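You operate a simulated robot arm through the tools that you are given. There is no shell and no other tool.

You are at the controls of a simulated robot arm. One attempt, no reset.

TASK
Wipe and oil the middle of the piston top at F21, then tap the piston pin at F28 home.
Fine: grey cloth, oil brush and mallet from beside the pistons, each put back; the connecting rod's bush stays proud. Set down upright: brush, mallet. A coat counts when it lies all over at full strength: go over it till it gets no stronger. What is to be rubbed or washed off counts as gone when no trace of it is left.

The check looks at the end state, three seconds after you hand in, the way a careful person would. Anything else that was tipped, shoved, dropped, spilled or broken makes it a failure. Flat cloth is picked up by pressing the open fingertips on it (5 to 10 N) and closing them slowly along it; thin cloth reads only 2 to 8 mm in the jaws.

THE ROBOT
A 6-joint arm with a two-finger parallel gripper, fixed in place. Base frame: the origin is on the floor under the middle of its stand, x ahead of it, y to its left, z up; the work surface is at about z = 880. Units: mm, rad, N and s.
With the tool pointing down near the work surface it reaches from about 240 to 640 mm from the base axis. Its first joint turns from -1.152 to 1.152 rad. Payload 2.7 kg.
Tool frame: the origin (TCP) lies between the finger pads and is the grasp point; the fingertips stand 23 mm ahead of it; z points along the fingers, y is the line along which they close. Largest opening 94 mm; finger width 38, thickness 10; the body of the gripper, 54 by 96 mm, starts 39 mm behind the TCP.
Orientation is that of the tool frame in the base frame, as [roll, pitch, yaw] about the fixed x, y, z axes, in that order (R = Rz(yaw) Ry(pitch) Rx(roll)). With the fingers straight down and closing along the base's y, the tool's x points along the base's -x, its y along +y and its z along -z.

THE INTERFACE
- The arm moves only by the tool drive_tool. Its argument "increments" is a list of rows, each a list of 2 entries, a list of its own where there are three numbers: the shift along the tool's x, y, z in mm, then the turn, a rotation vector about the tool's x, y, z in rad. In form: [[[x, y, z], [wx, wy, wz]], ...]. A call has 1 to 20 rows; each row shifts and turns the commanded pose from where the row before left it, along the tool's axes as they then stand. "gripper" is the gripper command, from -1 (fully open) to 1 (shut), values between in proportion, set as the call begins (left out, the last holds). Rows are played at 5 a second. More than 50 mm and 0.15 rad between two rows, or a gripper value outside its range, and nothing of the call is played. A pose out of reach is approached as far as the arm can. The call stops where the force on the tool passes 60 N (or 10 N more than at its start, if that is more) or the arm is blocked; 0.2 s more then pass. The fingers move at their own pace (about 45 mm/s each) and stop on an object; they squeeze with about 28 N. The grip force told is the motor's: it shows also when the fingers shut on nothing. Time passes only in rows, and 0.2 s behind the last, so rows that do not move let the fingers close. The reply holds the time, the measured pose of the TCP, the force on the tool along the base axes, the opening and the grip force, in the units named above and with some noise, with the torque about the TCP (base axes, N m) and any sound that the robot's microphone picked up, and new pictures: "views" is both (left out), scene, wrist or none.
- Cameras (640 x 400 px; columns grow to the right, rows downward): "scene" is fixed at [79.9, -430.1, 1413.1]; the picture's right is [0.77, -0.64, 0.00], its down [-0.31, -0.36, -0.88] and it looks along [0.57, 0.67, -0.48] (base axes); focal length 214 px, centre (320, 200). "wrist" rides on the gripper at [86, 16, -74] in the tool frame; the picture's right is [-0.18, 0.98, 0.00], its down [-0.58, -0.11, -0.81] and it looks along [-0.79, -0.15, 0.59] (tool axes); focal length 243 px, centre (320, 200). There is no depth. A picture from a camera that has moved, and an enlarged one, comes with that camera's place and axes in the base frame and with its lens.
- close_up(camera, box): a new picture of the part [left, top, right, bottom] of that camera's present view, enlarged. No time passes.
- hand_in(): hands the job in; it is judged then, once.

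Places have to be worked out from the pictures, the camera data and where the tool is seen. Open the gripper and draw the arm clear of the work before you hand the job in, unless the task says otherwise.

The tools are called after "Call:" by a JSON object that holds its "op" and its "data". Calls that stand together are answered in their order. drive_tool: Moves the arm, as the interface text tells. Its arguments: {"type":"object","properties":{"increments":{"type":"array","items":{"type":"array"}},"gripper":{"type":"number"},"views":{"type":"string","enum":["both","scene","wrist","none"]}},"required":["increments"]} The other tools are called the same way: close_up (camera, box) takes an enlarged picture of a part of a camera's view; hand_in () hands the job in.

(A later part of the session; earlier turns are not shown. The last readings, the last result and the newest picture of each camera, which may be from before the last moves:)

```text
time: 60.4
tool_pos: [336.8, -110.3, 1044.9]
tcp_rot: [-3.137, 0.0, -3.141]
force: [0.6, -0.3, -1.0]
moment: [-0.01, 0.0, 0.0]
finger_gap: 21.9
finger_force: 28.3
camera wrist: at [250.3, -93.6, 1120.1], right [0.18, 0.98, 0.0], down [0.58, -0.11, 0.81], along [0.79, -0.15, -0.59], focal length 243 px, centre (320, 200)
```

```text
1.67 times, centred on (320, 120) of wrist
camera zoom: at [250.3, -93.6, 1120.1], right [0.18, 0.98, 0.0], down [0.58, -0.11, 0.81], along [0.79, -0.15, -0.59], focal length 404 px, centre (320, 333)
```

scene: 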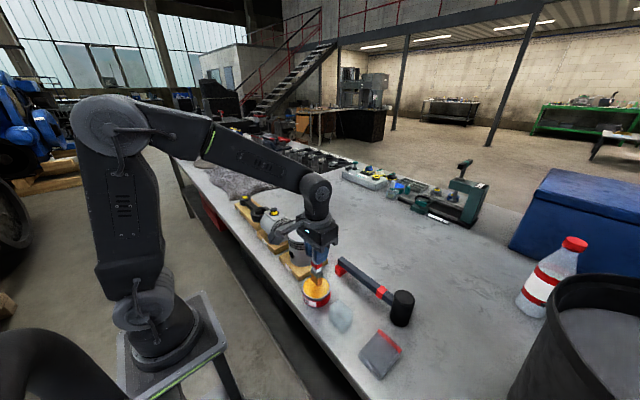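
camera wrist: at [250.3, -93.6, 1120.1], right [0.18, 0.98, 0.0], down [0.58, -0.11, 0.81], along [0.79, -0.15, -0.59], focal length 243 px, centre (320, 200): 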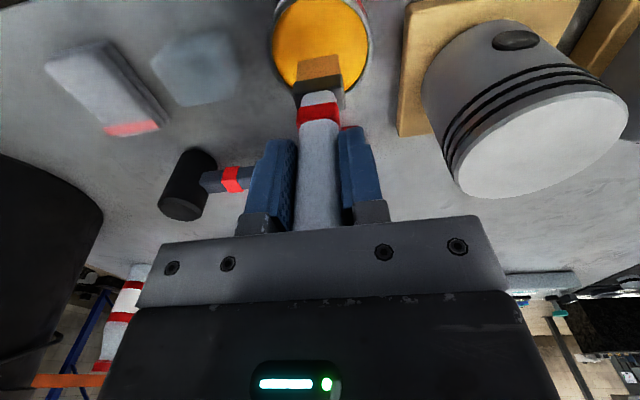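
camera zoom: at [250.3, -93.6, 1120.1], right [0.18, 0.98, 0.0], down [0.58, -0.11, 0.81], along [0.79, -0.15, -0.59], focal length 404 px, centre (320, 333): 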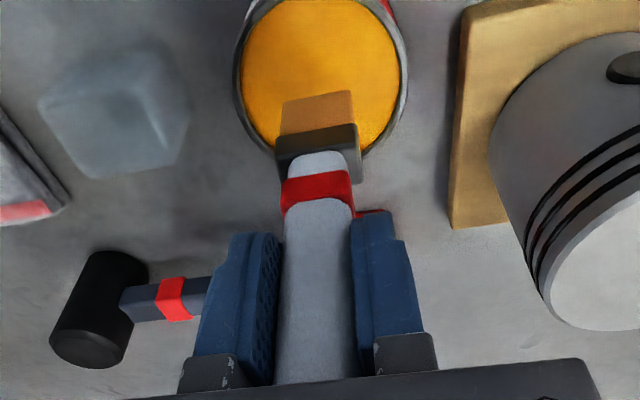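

The bristles are fully amber and the brush slid ~5 mm up in the jaws. I straighten the slight roll, lift, and carry the brush over to F21 with the tip clear of the crown.

Call:
{"op": "drive_tool", "data": {"increments": [[[0, 0, -15], [-0.004, 0, 0]], [[0, 0, -25], [0, 0, 0]], [[0, 0, -30], [0, 0, 0]], [[0, 0, -30], [0, 0, 0]], [[-16, 42, 0], [0, 0, 0]], [[-16, 43, 0], [0, 0, 0]], [[-16, 43, 0], [0, 0, 0]], [[0, 0, 0], [0, 0, 0]], [[0, 0, 0], [0, 0, 0]]], "views": "both"}}

Call:
{"op": "close_up", "data": {"camera": "scene", "box": [270, 190, 350, 270]}}

Call:
{"op": "close_up", "data": {"camera": "wrist", "box": [220, 0, 420, 130]}}

```text
time: 62.4
tool_pos: [387.4, 20.4, 1143.9]
tcp_rot: [-3.141, 0.0, -3.14]
force: [-0.3, 0.8, -1.0]
moment: [-0.01, -0.02, 0.0]
finger_gap: 22.0
finger_force: 28.7
camera wrist: at [299.1, 35.9, 1219.2], right [0.18, 0.98, 0.0], down [0.58, -0.11, 0.81], along [0.79, -0.15, -0.59], focal length 243 px, centre (320, 200)
```

scene: 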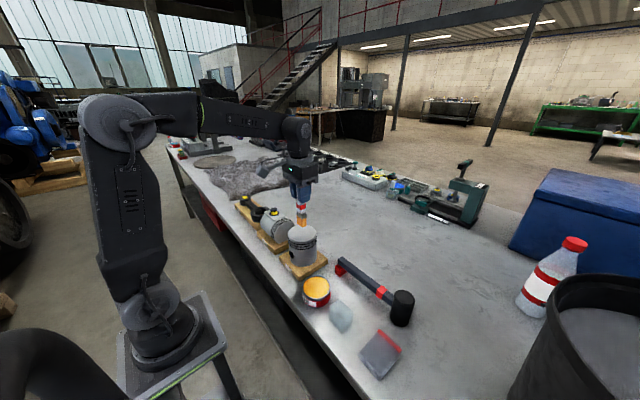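
wrist: 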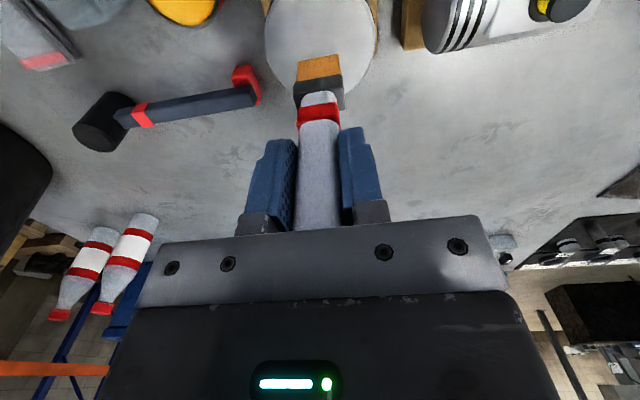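

```text
5.00 times, centred on (310, 230) of scene
camera zoom: at [80.0, -430.1, 1413.1], right [0.77, -0.64, 0.0], down [-0.31, -0.36, -0.88], along [0.57, 0.67, -0.48], focal length 1072 px, centre (370, 50)
```

zoom: 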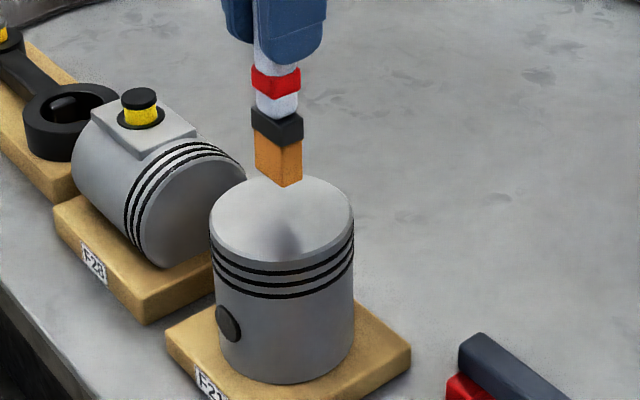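

```text
3.08 times, centred on (320, 65) of wrist
camera zoom: at [299.1, 35.9, 1219.2], right [0.18, 0.98, 0.0], down [0.58, -0.11, 0.81], along [0.79, -0.15, -0.59], focal length 746 px, centre (320, 615)
```

zoom: 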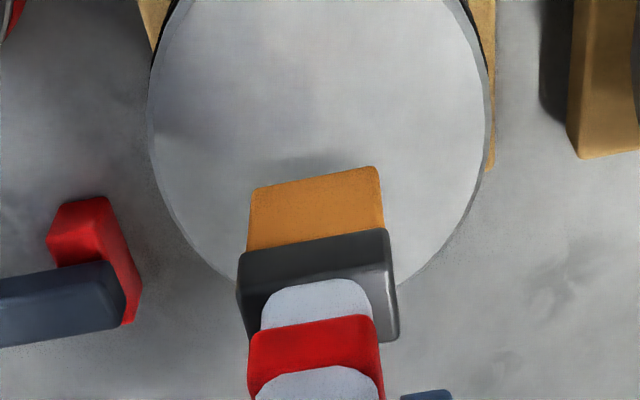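

Wrist-view circle fitting puts the crown centre at about (384.5,20). I lower toward it in stages to find brush contact.

Call:
{"op": "drive_tool", "data": {"increments": [[[2.5, -0.5, 12], [0, 0, 0]], [[0, 0, 6], [0, 0, 0]], [[0, 0, 2], [0, 0, 0]], [[0, 0, 0], [0, 0, 0]]], "views": "scene"}}

Call:
{"op": "close_up", "data": {"camera": "scene", "box": [280, 205, 330, 245]}}

```text
time: 63.4
tool_pos: [384.7, 19.8, 1124.7]
tcp_rot: [-3.141, -0.003, -3.14]
force: [0.7, 0.0, -1.0]
moment: [0.01, -0.02, 0.02]
finger_gap: 21.5
finger_force: 27.4
```

scene: 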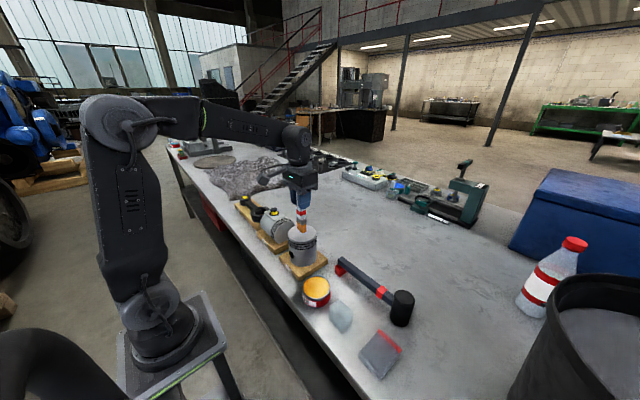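

```text
10.00 times, centred on (305, 225) of scene
camera zoom: at [80.0, -430.1, 1413.1], right [0.77, -0.64, 0.0], down [-0.31, -0.36, -0.88], along [0.57, 0.67, -0.48], focal length 2145 px, centre (470, -50)
```

zoom: 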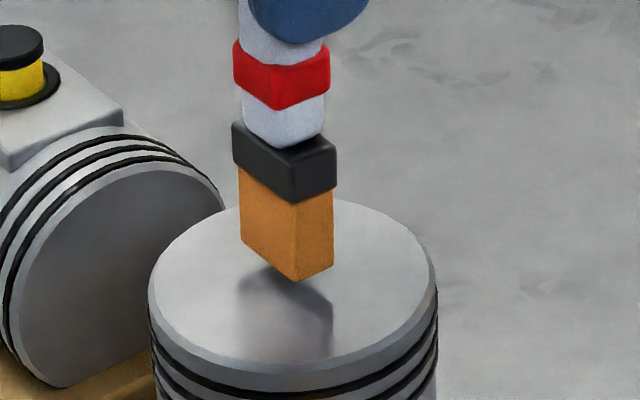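

The tip hovers close above the crown. I step down a few mm at a time, watching the force.

Call:
{"op": "drive_tool", "data": {"increments": [[[0, 0, 2], [0, 0, 0]], [[0, 0, 1.5], [0, 0, 0]], [[0, 0, 0], [0, 0, 0]]], "views": "none"}}

Call:
{"op": "drive_tool", "data": {"increments": [[[0, 0, 1.2], [0, 0, 0]], [[0, 0, 0], [0, 0, 0]]], "views": "none"}}

Call:
{"op": "close_up", "data": {"camera": "scene", "box": [280, 205, 330, 245]}}

```text
time: 64.2
tool_pos: [385.2, 18.8, 1120.7]
tcp_rot: [-3.141, 0.0, -3.141]
force: [-0.8, -0.1, -0.4]
moment: [-0.01, -0.02, -0.03]
finger_gap: 21.8
finger_force: 27.9
```

```text
time: 64.8
tool_pos: [384.3, 18.3, 1119.2]
tcp_rot: [3.141, 0.0, -3.14]
force: [0.1, -0.1, -0.3]
moment: [-0.05, 0.02, 0.0]
finger_gap: 21.6
finger_force: 27.6
```

```text
10.00 times, centred on (305, 225) of scene
camera zoom: at [80.0, -430.1, 1413.1], right [0.77, -0.64, 0.0], down [-0.31, -0.36, -0.88], along [0.57, 0.67, -0.48], focal length 2145 px, centre (470, -50)
```

zoom: 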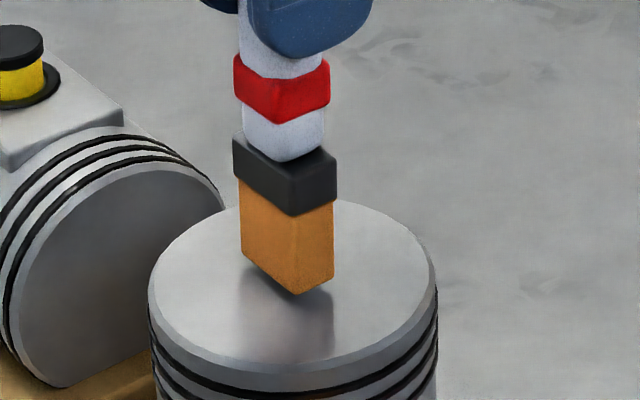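

Still free; the shadow gap is small. I continue in ~1 mm steps.

Call:
{"op": "drive_tool", "data": {"increments": [[[0, 0, 1], [0, 0, 0]], [[0, 0, 0.8], [0, 0, 0]], [[0, 0, 0], [0, 0, 0]]], "views": "none"}}

Call:
{"op": "drive_tool", "data": {"increments": [[[0, 0, 1], [0, 0, 0]], [[0, 0, 0], [0, 0, 0]]], "views": "none"}}

Call:
{"op": "drive_tool", "data": {"increments": [[[0, 0, 1], [0, 0, 0]], [[0, 0, 0], [0, 0, 0]]], "views": "none"}}

Call:
{"op": "close_up", "data": {"camera": "scene", "box": [280, 205, 330, 245]}}

```text
time: 65.6
tool_pos: [384.5, 18.3, 1118.7]
tcp_rot: [-3.141, 0.001, -3.138]
force: [-0.6, 1.0, -0.8]
moment: [-0.02, -0.01, 0.01]
finger_gap: 21.5
finger_force: 28.0
```

```text
time: 66.2
tool_pos: [385.7, 19.1, 1116.7]
tcp_rot: [3.141, -0.002, -3.139]
force: [-1.0, -0.7, -0.9]
moment: [0.02, 0.02, 0.0]
finger_gap: 21.9
finger_force: 27.9
```

```text
time: 66.8
tool_pos: [383.2, 18.1, 1116.5]
tcp_rot: [-3.141, 0.0, -3.14]
force: [0.1, -0.5, -1.5]
moment: [-0.05, 0.02, -0.01]
finger_gap: 21.5
finger_force: 28.7
```

```text
10.00 times, centred on (305, 225) of scene
camera zoom: at [80.0, -430.1, 1413.1], right [0.77, -0.64, 0.0], down [-0.31, -0.36, -0.88], along [0.57, 0.67, -0.48], focal length 2145 px, centre (470, -50)
```

zoom: 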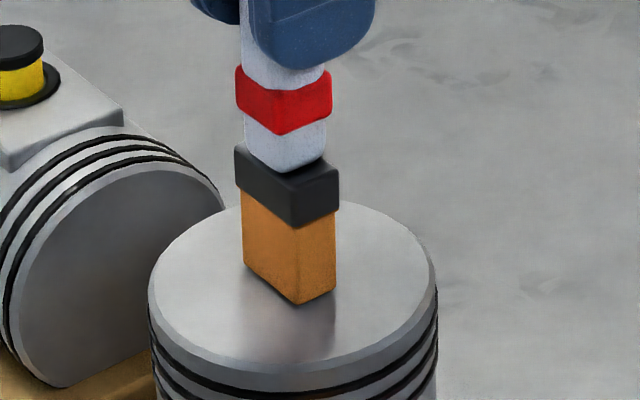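

Very near contact. I continue with 1 mm steps.

Call:
{"op": "drive_tool", "data": {"increments": [[[0, 0, 1], [0, 0, 0]], [[0, 0, 0], [0, 0, 0]]], "views": "none"}}

Call:
{"op": "drive_tool", "data": {"increments": [[[0, 0, 1], [0, 0, 0]], [[0, 0, 0], [0, 0, 0]]], "views": "none"}}

Call:
{"op": "drive_tool", "data": {"increments": [[[0, 0, 1], [0, 0, 0]], [[0, 0, 0], [0, 0, 0]]], "views": "none"}}

```text
time: 67.4
tool_pos: [384.4, 17.3, 1114.6]
tcp_rot: [3.142, 0.0, -3.139]
force: [0.1, 0.0, -0.9]
moment: [0.05, -0.01, 0.0]
finger_gap: 21.6
finger_force: 28.0
```

```text
time: 68.0
tool_pos: [384.2, 17.1, 1114.7]
tcp_rot: [3.141, 0.0, -3.14]
force: [-2.0, 0.8, 6.9]
moment: [0.01, 0.16, 0.01]
finger_gap: 21.6
finger_force: 28.4
```

```text
time: 68.6
tool_pos: [383.4, 17.5, 1113.7]
tcp_rot: [-3.141, 0.004, -3.14]
force: [-3.8, 1.9, 24.2]
moment: [0.12, 0.18, 0.03]
finger_gap: 21.8
finger_force: 27.6
```

Contact: 7 N one step ago, 24 N now. I raise 1 mm and look at the tip position on the crown.

Call:
{"op": "drive_tool", "data": {"increments": [[[0, 0, -1], [0, 0, 0]], [[0, 0, 0], [0, 0, 0]]], "views": "wrist"}}

Call:
{"op": "close_up", "data": {"camera": "scene", "box": [280, 205, 330, 245]}}

Call:
{"op": "close_up", "data": {"camera": "wrist", "box": [220, 0, 420, 130]}}

```text
time: 69.2
tool_pos: [384.0, 18.6, 1115.0]
tcp_rot: [3.141, 0.001, -3.14]
force: [0.0, -1.4, 19.6]
moment: [-0.12, -0.14, 0.0]
finger_gap: 22.0
finger_force: 28.1
camera wrist: at [296.6, 33.9, 1189.7], right [0.18, 0.98, 0.0], down [0.58, -0.11, 0.81], along [0.79, -0.15, -0.59], focal length 243 px, centre (320, 200)
```

wrist: 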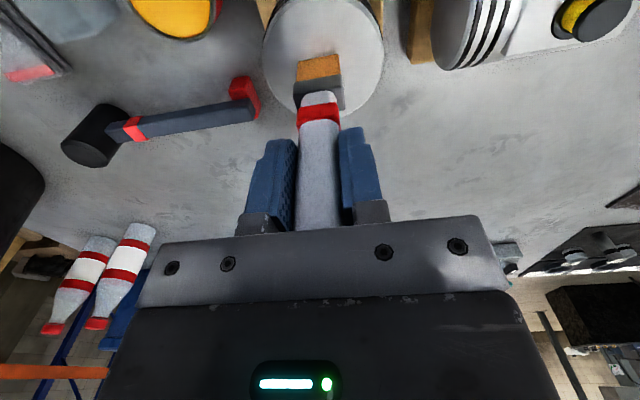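

```text
10.00 times, centred on (305, 225) of scene
camera zoom: at [79.7, -430.2, 1413.1], right [0.77, -0.64, 0.0], down [-0.31, -0.36, -0.88], along [0.57, 0.67, -0.48], focal length 2145 px, centre (470, -50)
```

zoom: 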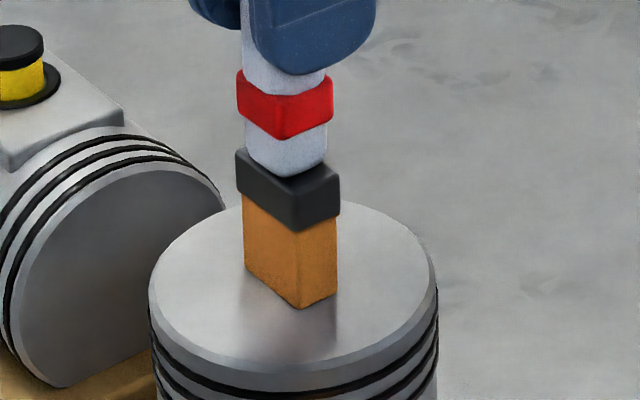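

```text
3.08 times, centred on (320, 65) of wrist
camera zoom: at [296.6, 33.9, 1189.7], right [0.18, 0.98, 0.0], down [0.58, -0.11, 0.81], along [0.79, -0.15, -0.59], focal length 746 px, centre (320, 615)
```

zoom: 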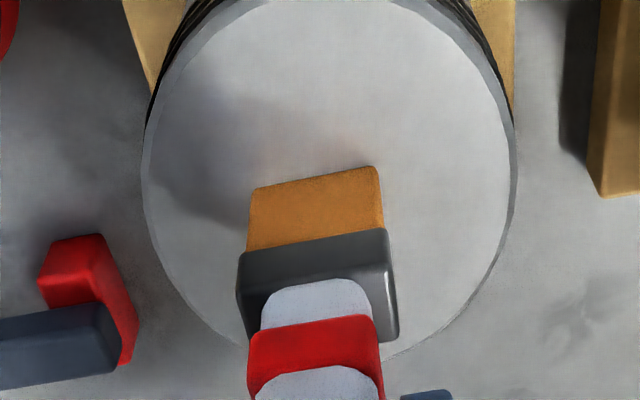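

The tip footprint (~29 × 14 mm) sits at the crown centre. I relieve the press a bit and start brushing lanes along x, first toward the −y side.

Call:
{"op": "drive_tool", "data": {"increments": [[[0, 0, -0.7], [0, 0, 0]], [[0, 0, 0], [0, 0, 0]], [[0, -9, 0], [0, 0, 0]], [[0, -9, 0], [0, 0, 0]], [[-10, 0, 0], [0, 0, 0]], [[-10, 0, 0], [0, 0, 0]], [[-5, 0, 0], [0, 0, 0]], [[10, 0, 0], [0, 0, 0]], [[10, 0, 0], [0, 0, 0]], [[10, 0, 0], [0, 0, 0]], [[10, 0, 0], [0, 0, 0]], [[10, 0, 0], [0, 0, 0]], [[0, 0, 0], [0, 0, 0]]], "views": "none"}}

Call:
{"op": "close_up", "data": {"camera": "scene", "box": [280, 205, 330, 245]}}

```text
time: 72.0
tool_pos: [359.3, 1.6, 1114.1]
tcp_rot: [3.139, -0.001, -3.14]
force: [1.1, 0.6, 3.1]
moment: [-0.04, -0.17, 0.0]
finger_gap: 21.8
finger_force: 28.1
```

```text
10.00 times, centred on (305, 225) of scene
camera zoom: at [79.9, -430.2, 1413.1], right [0.77, -0.64, 0.0], down [-0.31, -0.36, -0.88], along [0.57, 0.67, -0.48], focal length 2145 px, centre (470, -50)
```

zoom: 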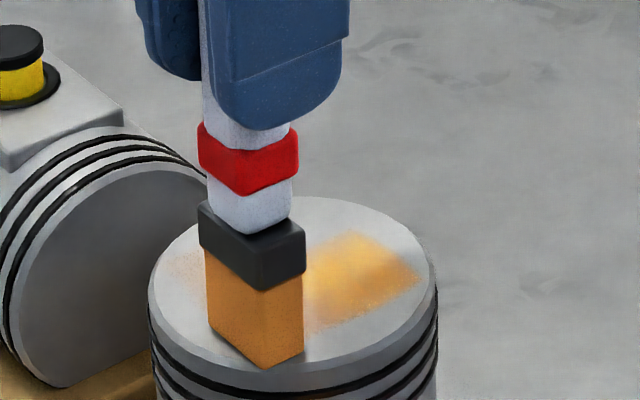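

Oil is being laid in an amber coat. I continue with the further lanes toward +y.

Call:
{"op": "drive_tool", "data": {"increments": [[[0, 9, 0.2], [0, 0, 0]], [[-10, 0, 0], [0, 0, 0]], [[-10, 0, 0], [0, 0, 0]], [[-10, 0, 0], [0, 0, 0]], [[-10, 0, 0], [0, 0, 0]], [[-10, 0, 0], [0, 0, 0]], [[0, 9, 0], [0, 0, 0]], [[10, 0, 0], [0, 0, 0]], [[10, 0, 0], [0, 0, 0]], [[10, 0, 0], [0, 0, 0]], [[10, 0, 0], [0, 0, 0]], [[10, 0, 0], [0, 0, 0]], [[0, 9, 0], [0, 0, 0]], [[-10, 0, 0], [0, 0, 0]], [[-10, 0, 0], [0, 0, 0]], [[-10, 0, 0], [0, 0, 0]], [[-10, 0, 0], [0, 0, 0]], [[-10, 0, 0], [0, 0, 0]], [[0, 0, 0], [0, 0, 0]]], "views": "none"}}

Call:
{"op": "close_up", "data": {"camera": "scene", "box": [280, 205, 330, 245]}}

```text
time: 76.0
tool_pos: [407.9, 28.0, 1114.4]
tcp_rot: [3.141, 0.0, -3.14]
force: [-6.8, 0.9, 20.1]
moment: [0.07, 0.57, 0.01]
finger_gap: 21.7
finger_force: 27.8
```

```text
10.00 times, centred on (305, 225) of scene
camera zoom: at [79.5, -430.1, 1413.2], right [0.77, -0.64, 0.0], down [-0.31, -0.36, -0.88], along [0.57, 0.67, -0.48], focal length 2145 px, centre (470, -50)
```

zoom: 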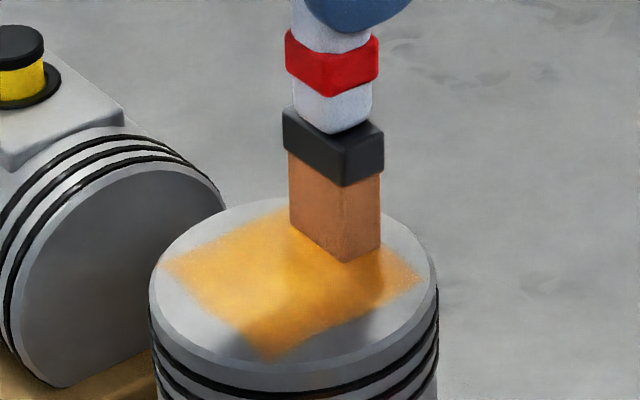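

Force rose to 20 N at this side; I ease up 0.6 mm and do the last +y lane, then return lanes.

Call:
{"op": "drive_tool", "data": {"increments": [[[0, 9, -0.6], [0, 0, 0]], [[10, 0, 0], [0, 0, 0]], [[10, 0, 0], [0, 0, 0]], [[10, 0, 0], [0, 0, 0]], [[10, 0, 0], [0, 0, 0]], [[10, 0, 0], [0, 0, 0]], [[0, -9, 0], [0, 0, 0]], [[-10, 0, 0], [0, 0, 0]], [[-10, 0, 0], [0, 0, 0]], [[-10, 0, 0], [0, 0, 0]], [[-10, 0, 0], [0, 0, 0]], [[-10, 0, 0], [0, 0, 0]], [[0, -9, 0], [0, 0, 0]], [[10, 0, 0], [0, 0, 0]], [[10, 0, 0], [0, 0, 0]], [[10, 0, 0], [0, 0, 0]], [[10, 0, 0], [0, 0, 0]], [[10, 0, 0], [0, 0, 0]], [[0, 0, 0], [0, 0, 0]]], "views": "none"}}

Call:
{"op": "close_up", "data": {"camera": "scene", "box": [280, 205, 330, 245]}}

```text
time: 80.0
tool_pos: [359.2, 18.5, 1116.1]
tcp_rot: [3.141, -0.001, -3.14]
force: [-0.6, 0.1, -0.7]
moment: [0.01, 0.0, 0.0]
finger_gap: 21.8
finger_force: 27.8
```

```text
10.00 times, centred on (305, 225) of scene
camera zoom: at [79.9, -430.1, 1413.1], right [0.77, -0.64, 0.0], down [-0.31, -0.36, -0.88], along [0.57, 0.67, -0.48], focal length 2145 px, centre (470, -50)
```

zoom: 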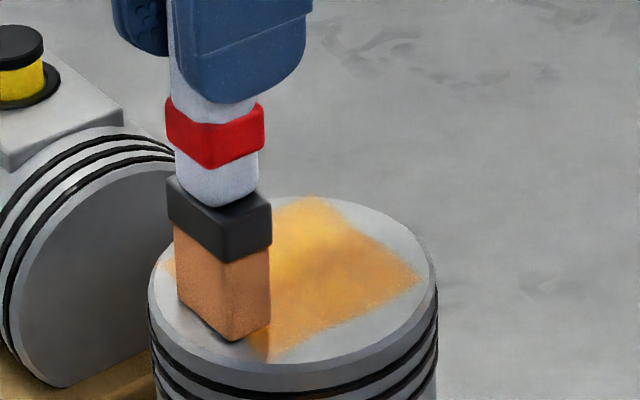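

The coat covers the square but contact was lost at the −x end. I press down 0.8 mm and go over the lanes again, with a slight slope compensation.

Call:
{"op": "drive_tool", "data": {"increments": [[[0, 0, 0.5], [0, 0, 0]], [[0, 0, 0.4], [0, 0, 0]], [[0, 0, 0], [0, 0, 0]]], "views": "none"}}

```text
time: 80.8
tool_pos: [359.4, 19.8, 1114.3]
tcp_rot: [3.14, -0.002, -3.14]
force: [-1.1, -1.0, 3.8]
moment: [-0.17, -0.01, 0.0]
finger_gap: 21.7
finger_force: 28.1
```

Contact at 3.8 N. I run the lanes 0, −9 and −18 with the slope compensation.

Call:
{"op": "drive_tool", "data": {"increments": [[[-10, 0, 0.1], [0, 0, 0]], [[-10, 0, -0.1], [0, 0, 0]], [[-10, 0, -0.1], [0, 0, 0]], [[-10, 0, -0.1], [0, 0, 0]], [[-10, 0, -0.1], [0, 0, 0]], [[0, -9, 0], [0, 0, 0]], [[10, 0, 0.1], [0, 0, 0]], [[10, 0, 0.1], [0, 0, 0]], [[10, 0, 0.1], [0, 0, 0]], [[10, 0, 0.1], [0, 0, 0]], [[10, 0, 0.1], [0, 0, 0]], [[0, -9, 0], [0, 0, 0]], [[-10, 0, -0.1], [0, 0, 0]], [[-10, 0, -0.1], [0, 0, 0]], [[-10, 0, -0.1], [0, 0, 0]], [[-10, 0, -0.1], [0, 0, 0]], [[-10, 0, -0.1], [0, 0, 0]], [[0, 0, 0], [0, 0, 0]]], "views": "none"}}

Call:
{"op": "close_up", "data": {"camera": "scene", "box": [280, 205, 330, 245]}}

```text
time: 84.6
tool_pos: [408.3, 0.2, 1114.9]
tcp_rot: [3.141, -0.001, -3.138]
force: [-4.0, 0.5, 7.1]
moment: [0.04, 0.27, 0.01]
finger_gap: 21.7
finger_force: 28.1
```

```text
10.00 times, centred on (305, 225) of scene
camera zoom: at [79.8, -430.1, 1413.2], right [0.77, -0.64, 0.0], down [-0.31, -0.36, -0.88], along [0.57, 0.67, -0.48], focal length 2145 px, centre (470, -50)
```

zoom: 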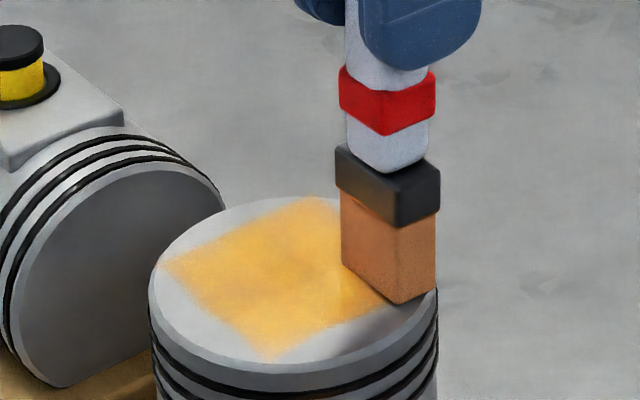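

The coat covers the square but the bristles look depleted (tan). I lift and return to the tin for another load, approaching gently this time.

Call:
{"op": "drive_tool", "data": {"increments": [[[0, 0, -15], [0, 0, 0]], [[0, 0, -25], [0, 0, 0]], [[23.6, -36.7, 0], [0, 0, 0]], [[23.6, -36.7, 0], [0, 0, 0]], [[23.6, -36.6, 0], [0, 0, 0]], [[0, 0, 30], [0, 0, 0]], [[0, 0, 40], [0, 0, 0]], [[0, 0, 35], [0, 0, 0]], [[0, 0, 15], [0, 0, 0]], [[0, 0, 0], [0, 0, 0]], [[0, 0, 0], [0, 0, 0]]], "views": "scene"}}

Call:
{"op": "close_up", "data": {"camera": "scene", "box": [280, 205, 330, 245]}}

Call:
{"op": "close_up", "data": {"camera": "scene", "box": [290, 250, 350, 310]}}

```text
time: 87.0
tool_pos: [338.8, -108.9, 1035.9]
tcp_rot: [-3.14, -0.001, -3.139]
force: [0.2, 0.1, -1.4]
moment: [0.0, 0.0, -0.03]
finger_gap: 21.6
finger_force: 27.9
```

scene: 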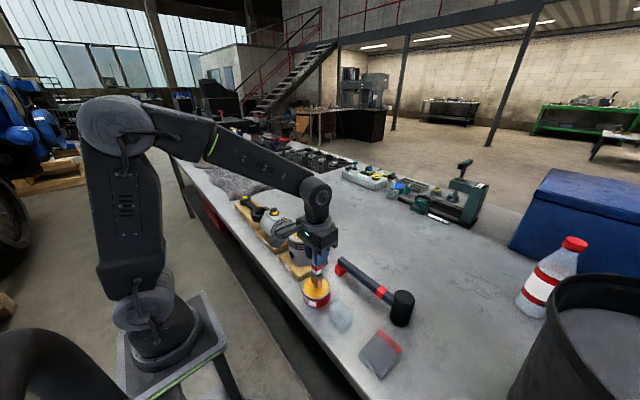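

```text
10.00 times, centred on (305, 225) of scene
camera zoom: at [80.0, -430.2, 1413.1], right [0.77, -0.64, 0.0], down [-0.31, -0.36, -0.88], along [0.57, 0.67, -0.48], focal length 2145 px, centre (470, -50)
```

zoom: 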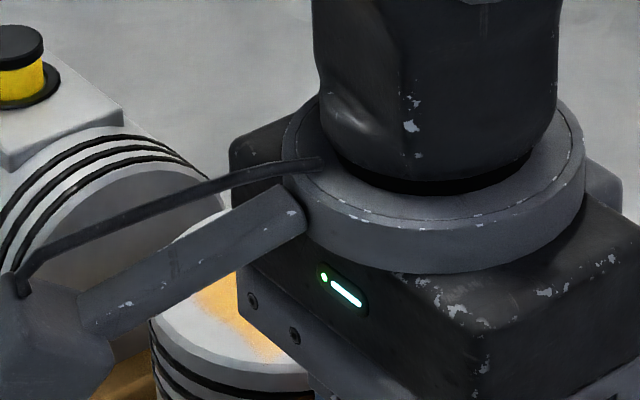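

```text
6.67 times, centred on (320, 280) of scene
camera zoom: at [80.0, -430.2, 1413.1], right [0.77, -0.64, 0.0], down [-0.31, -0.36, -0.88], along [0.57, 0.67, -0.48], focal length 1430 px, centre (320, -333)
```

zoom: 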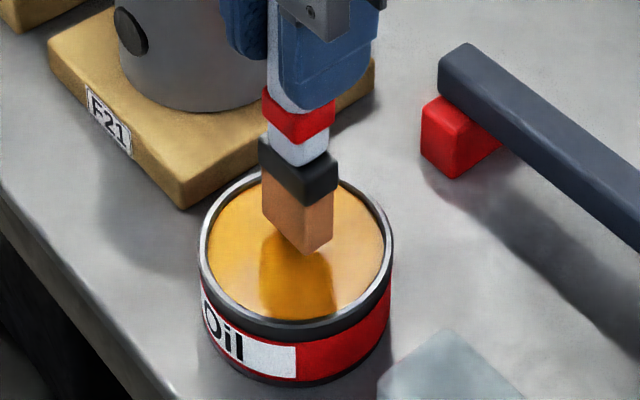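

The brush hovers ~8 mm over the oil. I step down slowly until it dips.

Call:
{"op": "drive_tool", "data": {"increments": [[[0, 0, 4], [0, 0, 0]], [[0, 0, 2], [0, 0, 0]], [[0, 0, 1], [0, 0, 0]], [[0, 0, 0], [0, 0, 0]]], "views": "none"}}

Call:
{"op": "drive_tool", "data": {"increments": [[[0, 0, 1], [0, 0, 0]], [[0, 0, 0], [0, 0, 0]]], "views": "none"}}

Call:
{"op": "drive_tool", "data": {"increments": [[[0, 0, 1], [0, 0, 0]], [[0, 0, 0], [0, 0, 0]]], "views": "none"}}

Call:
{"op": "close_up", "data": {"camera": "scene", "box": [290, 250, 350, 310]}}

```text
time: 88.0
tool_pos: [337.4, -109.2, 1027.6]
tcp_rot: [-3.14, 0.0, -3.139]
force: [-0.2, 0.0, -1.2]
moment: [-0.01, 0.01, 0.01]
finger_gap: 21.8
finger_force: 27.8
```

```text
time: 88.6
tool_pos: [337.1, -110.3, 1026.5]
tcp_rot: [-3.142, 0.001, -3.141]
force: [-1.2, 0.7, -2.1]
moment: [0.0, 0.01, -0.01]
finger_gap: 21.6
finger_force: 28.1
```

```text
time: 89.2
tool_pos: [337.4, -110.3, 1025.5]
tcp_rot: [-3.142, 0.001, -3.14]
force: [-1.0, 0.1, 1.8]
moment: [-0.06, 0.06, -0.02]
finger_gap: 21.7
finger_force: 28.3
```

```text
6.67 times, centred on (320, 280) of scene
camera zoom: at [79.9, -430.2, 1413.1], right [0.77, -0.64, 0.0], down [-0.31, -0.36, -0.88], along [0.57, 0.67, -0.48], focal length 1430 px, centre (320, -333)
```

zoom: 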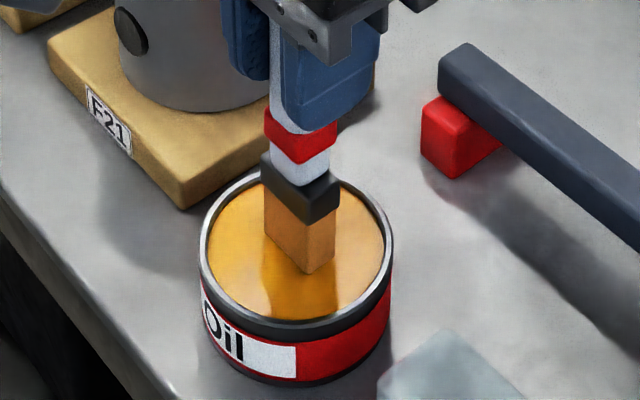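

Just touching (1.8 N) and the bristles are turning amber. I press 0.4 mm more and dwell a moment, then lift.

Call:
{"op": "drive_tool", "data": {"increments": [[[0, 0, 0.4], [0, 0, 0]], [[0, 0, 0], [0, 0, 0]], [[0, 0, 0], [0, 0, 0]], [[0, 0, 0], [0, 0, 0]], [[0, 0, 0], [0, 0, 0]]], "views": "none"}}

Call:
{"op": "close_up", "data": {"camera": "scene", "box": [290, 250, 350, 310]}}

```text
time: 90.4
tool_pos: [338.5, -109.8, 1025.9]
tcp_rot: [3.141, 0.0, -3.141]
force: [-2.0, -1.1, 10.5]
moment: [-0.1, 0.18, 0.0]
finger_gap: 21.8
finger_force: 27.7
```

```text
6.67 times, centred on (320, 280) of scene
camera zoom: at [79.8, -430.1, 1413.2], right [0.77, -0.64, 0.0], down [-0.31, -0.36, -0.88], along [0.57, 0.67, -0.48], focal length 1430 px, centre (320, -333)
```

zoom: 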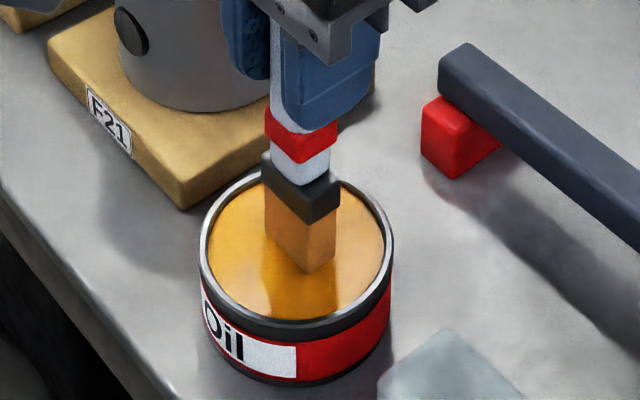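

Loaded again. I lift and move back over the crown, above its −x/−y corner, and lower close to contact.

Call:
{"op": "drive_tool", "data": {"increments": [[[0, 0, -10], [0, 0, 0]], [[0, 0, -40], [0, 0, 0]], [[0, 0, -40], [0, 0, 0]], [[0, 0, -35], [0, 0, 0]], [[-7.2, 36.7, 0], [0, 0, 0]], [[-7.2, 36.7, 0], [0, 0, 0]], [[-7.2, 36.7, 0], [0, 0, 0]], [[0, 0, 20], [0, 0, 0]], [[0, 0, 10], [0, 0, 0]], [[0, 0, 4], [0, 0, 0]], [[0, 0, 0], [0, 0, 0]]], "views": "scene"}}

Call:
{"op": "close_up", "data": {"camera": "scene", "box": [280, 205, 330, 245]}}

```text
time: 92.8
tool_pos: [359.5, 0.9, 1115.6]
tcp_rot: [3.141, -0.001, -3.141]
force: [0.6, 0.6, -0.9]
moment: [-0.01, -0.01, 0.01]
finger_gap: 21.6
finger_force: 27.7
```

scene: 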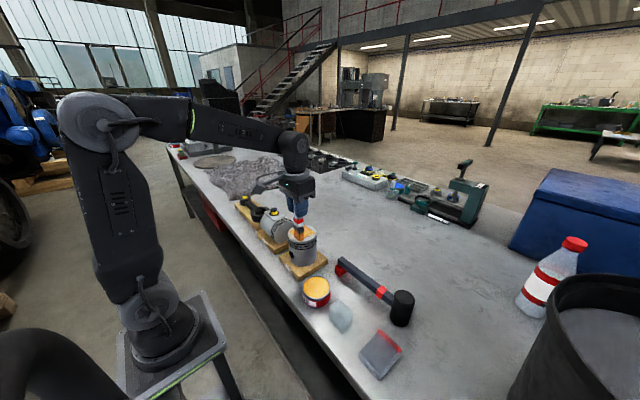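

```text
10.00 times, centred on (305, 225) of scene
camera zoom: at [80.0, -430.1, 1413.1], right [0.77, -0.64, 0.0], down [-0.31, -0.36, -0.88], along [0.57, 0.67, -0.48], focal length 2145 px, centre (470, -50)
```

zoom: 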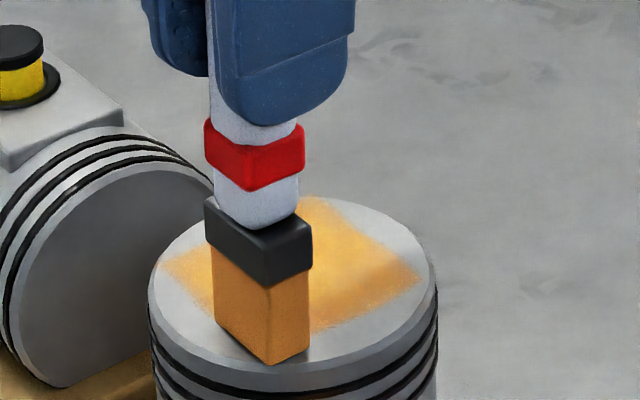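

Hovering over the corner. I lower to contact in small steps.

Call:
{"op": "drive_tool", "data": {"increments": [[[0, 0, 0.8], [0, 0, 0]], [[0, 0, 0], [0, 0, 0]]], "views": "none"}}

Call:
{"op": "drive_tool", "data": {"increments": [[[0, 0, 0.8], [0, 0, 0]], [[0, 0, 0], [0, 0, 0]]], "views": "none"}}

```text
time: 93.4
tool_pos: [360.5, 0.9, 1116.0]
tcp_rot: [3.14, 0.0, -3.141]
force: [-0.6, 0.4, -0.9]
moment: [-0.02, 0.02, -0.03]
finger_gap: 21.6
finger_force: 27.7
```

```text
time: 94.0
tool_pos: [361.8, -0.6, 1114.9]
tcp_rot: [-3.14, 0.001, -3.14]
force: [-1.6, -1.0, 5.7]
moment: [-0.04, 0.1, 0.02]
finger_gap: 21.8
finger_force: 28.2
```

Contact at 5.7 N. I brush lanes −18, −9, 0 with the slope compensation.

Call:
{"op": "drive_tool", "data": {"increments": [[[-10, 0, 0], [0, 0, 0]], [[-10, 0, -0.1], [0, 0, 0]], [[-10, 0, -0.1], [0, 0, 0]], [[-10, 0, -0.1], [0, 0, 0]], [[-10, 0, -0.1], [0, 0, 0]], [[0, 9, 0], [0, 0, 0]], [[10, 0, 0.1], [0, 0, 0]], [[10, 0, 0.1], [0, 0, 0]], [[10, 0, 0.1], [0, 0, 0]], [[10, 0, 0.1], [0, 0, 0]], [[10, 0, 0.1], [0, 0, 0]], [[0, 9, 0], [0, 0, 0]], [[-10, 0, -0.1], [0, 0, 0]], [[-10, 0, -0.1], [0, 0, 0]], [[-10, 0, -0.1], [0, 0, 0]], [[-10, 0, -0.1], [0, 0, 0]], [[-10, 0, -0.1], [0, 0, 0]], [[0, 0, 0], [0, 0, 0]]], "views": "none"}}

Call:
{"op": "close_up", "data": {"camera": "scene", "box": [280, 205, 330, 245]}}

```text
time: 97.8
tool_pos: [411.6, 18.5, 1115.5]
tcp_rot: [3.141, -0.002, -3.139]
force: [0.7, 0.1, -0.8]
moment: [0.0, -0.01, 0.03]
finger_gap: 22.0
finger_force: 28.3
```

```text
10.00 times, centred on (305, 225) of scene
camera zoom: at [80.0, -430.1, 1413.1], right [0.77, -0.64, 0.0], down [-0.31, -0.36, -0.88], along [0.57, 0.67, -0.48], focal length 2145 px, centre (470, -50)
```

zoom: 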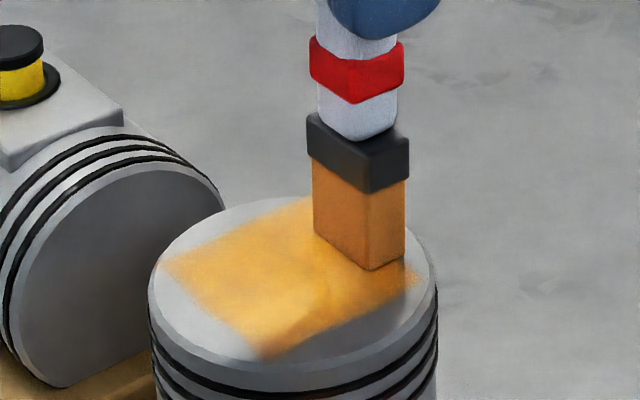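

Contact was lost here (over-lifted). I lower to regain ~6 N and continue without slope.

Call:
{"op": "drive_tool", "data": {"increments": [[[0, 0, 0.5], [0, 0, 0]], [[0, 0, 0], [0, 0, 0]]], "views": "none"}}

Call:
{"op": "drive_tool", "data": {"increments": [[[0, 0, 0.4], [0, 0, 0]], [[0, 0, 0], [0, 0, 0]]], "views": "none"}}

```text
time: 98.4
tool_pos: [411.7, 18.1, 1114.7]
tcp_rot: [3.14, -0.001, -3.138]
force: [0.6, -0.8, 1.3]
moment: [-0.01, -0.03, 0.01]
finger_gap: 21.8
finger_force: 27.8
```

```text
time: 99.0
tool_pos: [411.1, 18.0, 1114.4]
tcp_rot: [3.141, 0.002, -3.139]
force: [1.0, 2.4, 6.4]
moment: [0.19, -0.12, 0.01]
finger_gap: 21.6
finger_force: 27.9
```

6.4 N. I brush lanes 0, +9, +18 at constant height.

Call:
{"op": "drive_tool", "data": {"increments": [[[10, 0, 0], [0, 0, 0]], [[10, 0, 0], [0, 0, 0]], [[10, 0, 0], [0, 0, 0]], [[10, 0, 0], [0, 0, 0]], [[11, 0, 0], [0, 0, 0]], [[0, 9, 0], [0, 0, 0]], [[-10, 0, 0], [0, 0, 0]], [[-10, 0, 0], [0, 0, 0]], [[-10, 0, 0], [0, 0, 0]], [[-10, 0, 0], [0, 0, 0]], [[-11, 0, 0], [0, 0, 0]], [[0, 9, 0], [0, 0, 0]], [[10, 0, 0], [0, 0, 0]], [[10, 0, 0], [0, 0, 0]], [[10, 0, 0], [0, 0, 0]], [[10, 0, 0], [0, 0, 0]], [[11, 0, 0], [0, 0, 0]], [[0, 0, 0], [0, 0, 0]]], "views": "none"}}

Call:
{"op": "close_up", "data": {"camera": "scene", "box": [280, 205, 330, 245]}}

```text
time: 102.8
tool_pos: [359.2, 38.0, 1115.5]
tcp_rot: [-3.142, 0.001, -3.139]
force: [6.3, -0.6, 15.2]
moment: [0.02, -0.77, 0.02]
finger_gap: 21.8
finger_force: 27.7
```

```text
10.00 times, centred on (305, 225) of scene
camera zoom: at [79.9, -430.2, 1413.1], right [0.77, -0.64, 0.0], down [-0.31, -0.36, -0.88], along [0.57, 0.67, -0.48], focal length 2145 px, centre (470, -50)
```

zoom: 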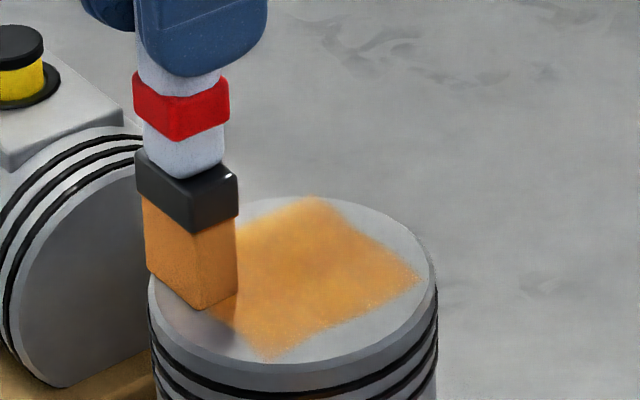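

The coat is growing stronger amber. Force is 15 N so I ease 0.4 mm and go back over lanes +18 to 0.

Call:
{"op": "drive_tool", "data": {"increments": [[[-10, 0, -0.4], [0, 0, 0]], [[-10, 0, 0], [0, 0, 0]], [[-10, 0, 0], [0, 0, 0]], [[-10, 0, 0], [0, 0, 0]], [[-11, 0, 0], [0, 0, 0]], [[0, -9, 0], [0, 0, 0]], [[10, 0, 0], [0, 0, 0]], [[10, 0, 0], [0, 0, 0]], [[10, 0, 0], [0, 0, 0]], [[10, 0, 0], [0, 0, 0]], [[11, 0, 0], [0, 0, 0]], [[0, -9, 0], [0, 0, 0]], [[-10, 0, 0], [0, 0, 0]], [[-10, 0, 0], [0, 0, 0]], [[-10, 0, 0], [0, 0, 0]], [[-10, 0, 0], [0, 0, 0]], [[-11, 0, 0], [0, 0, 0]], [[0, 0, 0], [0, 0, 0]]], "views": "none"}}

Call:
{"op": "close_up", "data": {"camera": "scene", "box": [280, 205, 330, 245]}}

```text
time: 106.6
tool_pos: [409.6, 19.5, 1114.7]
tcp_rot: [-3.141, 0.001, -3.139]
force: [-5.4, 0.2, 17.1]
moment: [0.06, 0.5, 0.02]
finger_gap: 21.7
finger_force: 28.2
```

```text
10.00 times, centred on (305, 225) of scene
camera zoom: at [79.6, -430.1, 1413.2], right [0.77, -0.64, 0.0], down [-0.31, -0.36, -0.88], along [0.57, 0.67, -0.48], focal length 2145 px, centre (470, -50)
```

zoom: 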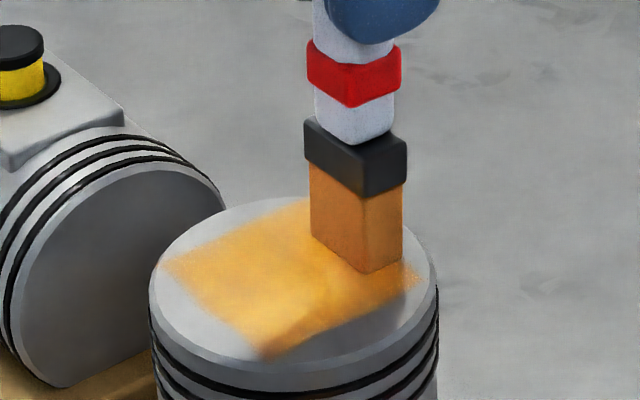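

Force ~17 N; I ease 0.4 mm and finish lanes −9 and −18 back and forth, then inspect.

Call:
{"op": "drive_tool", "data": {"increments": [[[0, -9, -0.4], [0, 0, 0]], [[10, 0, 0], [0, 0, 0]], [[10, 0, 0], [0, 0, 0]], [[10, 0, 0], [0, 0, 0]], [[10, 0, 0], [0, 0, 0]], [[11, 0, 0], [0, 0, 0]], [[0, -9, 0], [0, 0, 0]], [[-10, 0, 0], [0, 0, 0]], [[-10, 0, 0], [0, 0, 0]], [[-10, 0, 0], [0, 0, 0]], [[-10, 0, 0], [0, 0, 0]], [[-11, 0, 0], [0, 0, 0]], [[10, 0, 0], [0, 0, 0]], [[10, 0, 0], [0, 0, 0]], [[10, 0, 0], [0, 0, 0]], [[10, 0, 0], [0, 0, 0]], [[11, 0, 0], [0, 0, 0]], [[0, 0, 0], [0, 0, 0]]], "views": "none"}}

Call:
{"op": "close_up", "data": {"camera": "scene", "box": [280, 205, 330, 245]}}

```text
time: 110.4
tool_pos: [359.5, 1.8, 1115.1]
tcp_rot: [-3.14, -0.001, -3.14]
force: [1.4, -1.2, -0.4]
moment: [-0.05, -0.07, 0.02]
finger_gap: 21.8
finger_force: 28.8
```

```text
10.00 times, centred on (305, 225) of scene
camera zoom: at [79.9, -430.1, 1413.1], right [0.77, -0.64, 0.0], down [-0.31, -0.36, -0.88], along [0.57, 0.67, -0.48], focal length 2145 px, centre (470, -50)
```

zoom: 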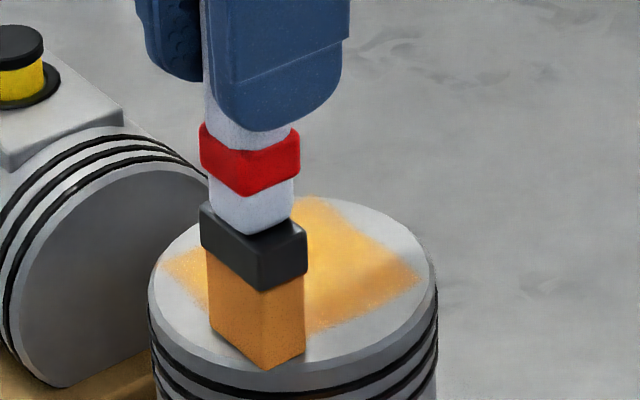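

The brush still looks well loaded. I lift and move aside to inspect the coat without shadow.

Call:
{"op": "drive_tool", "data": {"increments": [[[0, 0, -20], [0, 0, 0]], [[10, 0, -30], [0, 0, 0]], [[40, 10, 0], [0, 0, 0]], [[30, 20, 0], [0, 0, 0]], [[0, 0, 0], [0, 0, 0]]], "views": "both"}}

Call:
{"op": "close_up", "data": {"camera": "scene", "box": [290, 222, 320, 242]}}

Call:
{"op": "close_up", "data": {"camera": "wrist", "box": [200, 0, 400, 130]}}

```text
time: 111.6
tool_pos: [277.2, 31.6, 1166.9]
tcp_rot: [3.141, 0.0, -3.141]
force: [0.0, -1.0, -1.0]
moment: [-0.01, 0.01, -0.01]
finger_gap: 21.6
finger_force: 28.3
camera wrist: at [189.7, 47.4, 1241.9], right [0.18, 0.98, 0.0], down [0.58, -0.11, 0.81], along [0.79, -0.15, -0.59], focal length 243 px, centre (320, 200)
```

scene: 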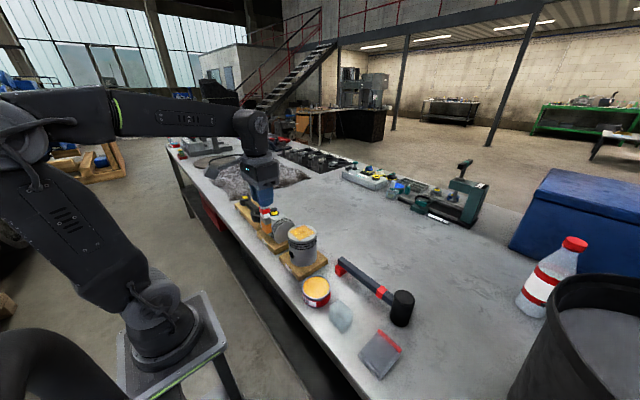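
wrist: 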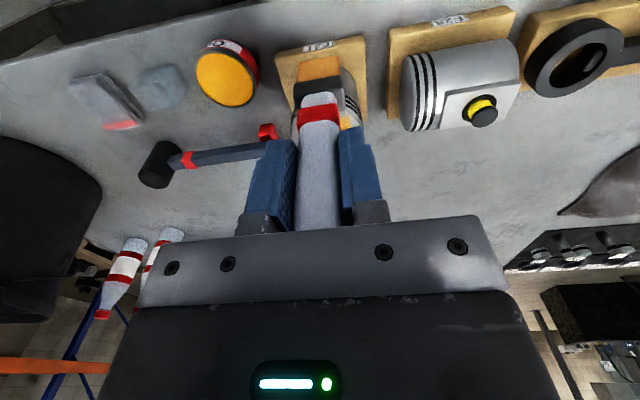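

```text
16.00 times, centred on (305, 232) of scene
camera zoom: at [79.9, -430.1, 1413.1], right [0.77, -0.64, 0.0], down [-0.31, -0.36, -0.88], along [0.57, 0.67, -0.48], focal length 3432 px, centre (560, -312)
```

zoom: 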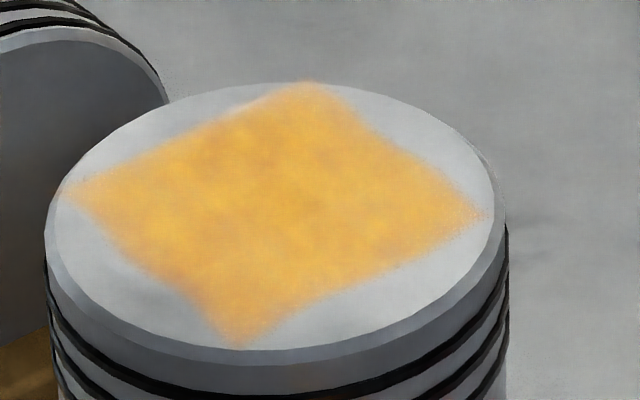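

```text
3.08 times, centred on (300, 65) of wrist
camera zoom: at [189.7, 47.4, 1241.9], right [0.18, 0.98, 0.0], down [0.58, -0.11, 0.81], along [0.79, -0.15, -0.59], focal length 746 px, centre (382, 615)
```

zoom: 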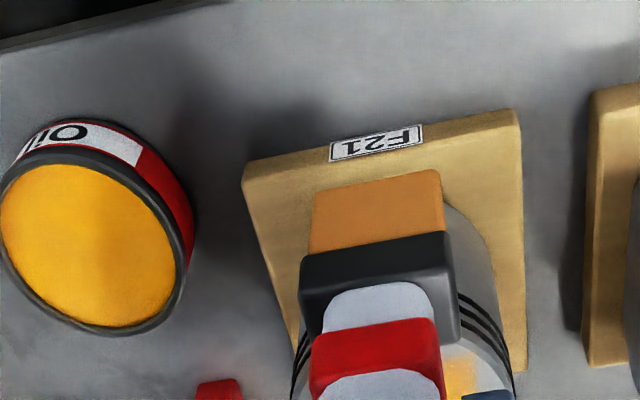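

The coat matches the former patch square; it's slightly uneven at the edges, so I go over it again. I return above the −x/+y corner.

Call:
{"op": "drive_tool", "data": {"increments": [[[-41, 3, 0], [0, 0, 0]], [[-41, 3, 10], [0, 0, 0]], [[0, 0, 25], [0, 0, 0]], [[0, 0, 14], [0, 0, 0]], [[0, 0, 2], [0, 0, 0]], [[0, 0, 0], [0, 0, 0]]], "views": "none"}}

Call:
{"op": "drive_tool", "data": {"increments": [[[0, 0, 0.7], [0, 0, 0]], [[0, 0, 0], [0, 0, 0]]], "views": "none"}}

```text
time: 113.0
tool_pos: [359.1, 37.7, 1115.7]
tcp_rot: [-3.141, -0.001, -3.139]
force: [-1.8, 0.5, 8.1]
moment: [0.03, 0.18, 0.03]
finger_gap: 21.7
finger_force: 27.9
```

```text
time: 113.6
tool_pos: [360.0, 37.0, 1114.9]
tcp_rot: [-3.141, 0.002, -3.139]
force: [-5.6, 0.4, 23.6]
moment: [0.09, 0.51, 0.01]
finger_gap: 21.8
finger_force: 28.2
```

Contact; 24 N is high, so I ease 0.5 mm and brush lanes +18, +9, 0 reaching slightly past the edges.

Call:
{"op": "drive_tool", "data": {"increments": [[[3, 0, -0.5], [0, 0, 0]], [[-10, 0, 0], [0, 0, 0]], [[-11, 0, 0], [0, 0, 0]], [[-11, 0, 0], [0, 0, 0]], [[-11, 0, 0], [0, 0, 0]], [[-11, 0, 0], [0, 0, 0]], [[0, -9, 0], [0, 0, 0]], [[10, 0, 0], [0, 0, 0]], [[11, 0, 0], [0, 0, 0]], [[11, 0, 0], [0, 0, 0]], [[11, 0, 0], [0, 0, 0]], [[11, 0, 0], [0, 0, 0]], [[0, -9, 0], [0, 0, 0]], [[-10, 0, 0], [0, 0, 0]], [[-11, 0, 0], [0, 0, 0]], [[-11, 0, 0], [0, 0, 0]], [[-11, 0, 0], [0, 0, 0]], [[-11, 0, 0], [0, 0, 0]], [[0, 0, 0], [0, 0, 0]]], "views": "none"}}

```text
time: 117.6
tool_pos: [413.5, 19.0, 1114.3]
tcp_rot: [3.142, -0.001, -3.14]
force: [-5.5, -0.7, 18.9]
moment: [0.0, 0.52, 0.01]
finger_gap: 21.6
finger_force: 27.8
```

Good contact held (~19 N at the +x end). I ease 0.3 mm and continue with lanes −9, −18 and the −18 return.

Call:
{"op": "drive_tool", "data": {"increments": [[[0, -9, -0.3], [0, 0, 0]], [[10, 0, 0], [0, 0, 0]], [[11, 0, 0], [0, 0, 0]], [[11, 0, 0], [0, 0, 0]], [[11, 0, 0], [0, 0, 0]], [[11, 0, 0], [0, 0, 0]], [[0, -9, 0], [0, 0, 0]], [[-10, 0, 0], [0, 0, 0]], [[-11, 0, 0], [0, 0, 0]], [[-11, 0, 0], [0, 0, 0]], [[-11, 0, 0], [0, 0, 0]], [[-11, 0, 0], [0, 0, 0]], [[10, 0, 0], [0, 0, 0]], [[11, 0, 0], [0, 0, 0]], [[11, 0, 0], [0, 0, 0]], [[11, 0, 0], [0, 0, 0]], [[11, 0, 0], [0, 0, 0]], [[0, 0, 0], [0, 0, 0]]], "views": "none"}}

Call:
{"op": "close_up", "data": {"camera": "scene", "box": [280, 205, 330, 245]}}

```text
time: 121.4
tool_pos: [357.7, 1.4, 1115.2]
tcp_rot: [3.141, 0.003, -3.14]
force: [3.9, 1.5, 13.2]
moment: [0.04, -0.64, 0.02]
finger_gap: 21.8
finger_force: 27.6
```

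```text
10.00 times, centred on (305, 225) of scene
camera zoom: at [79.9, -430.1, 1413.1], right [0.77, -0.64, 0.0], down [-0.31, -0.36, -0.88], along [0.57, 0.67, -0.48], focal length 2145 px, centre (470, -50)
```

zoom: 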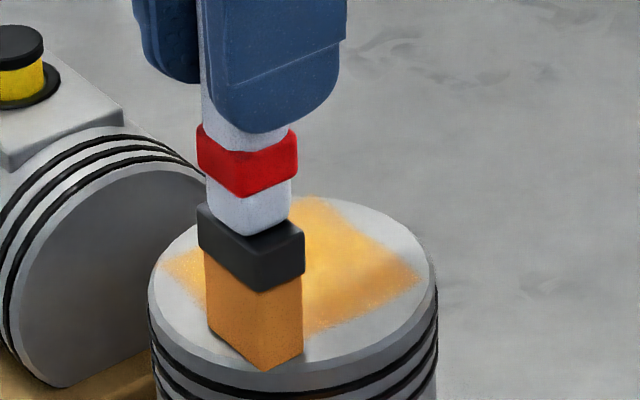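

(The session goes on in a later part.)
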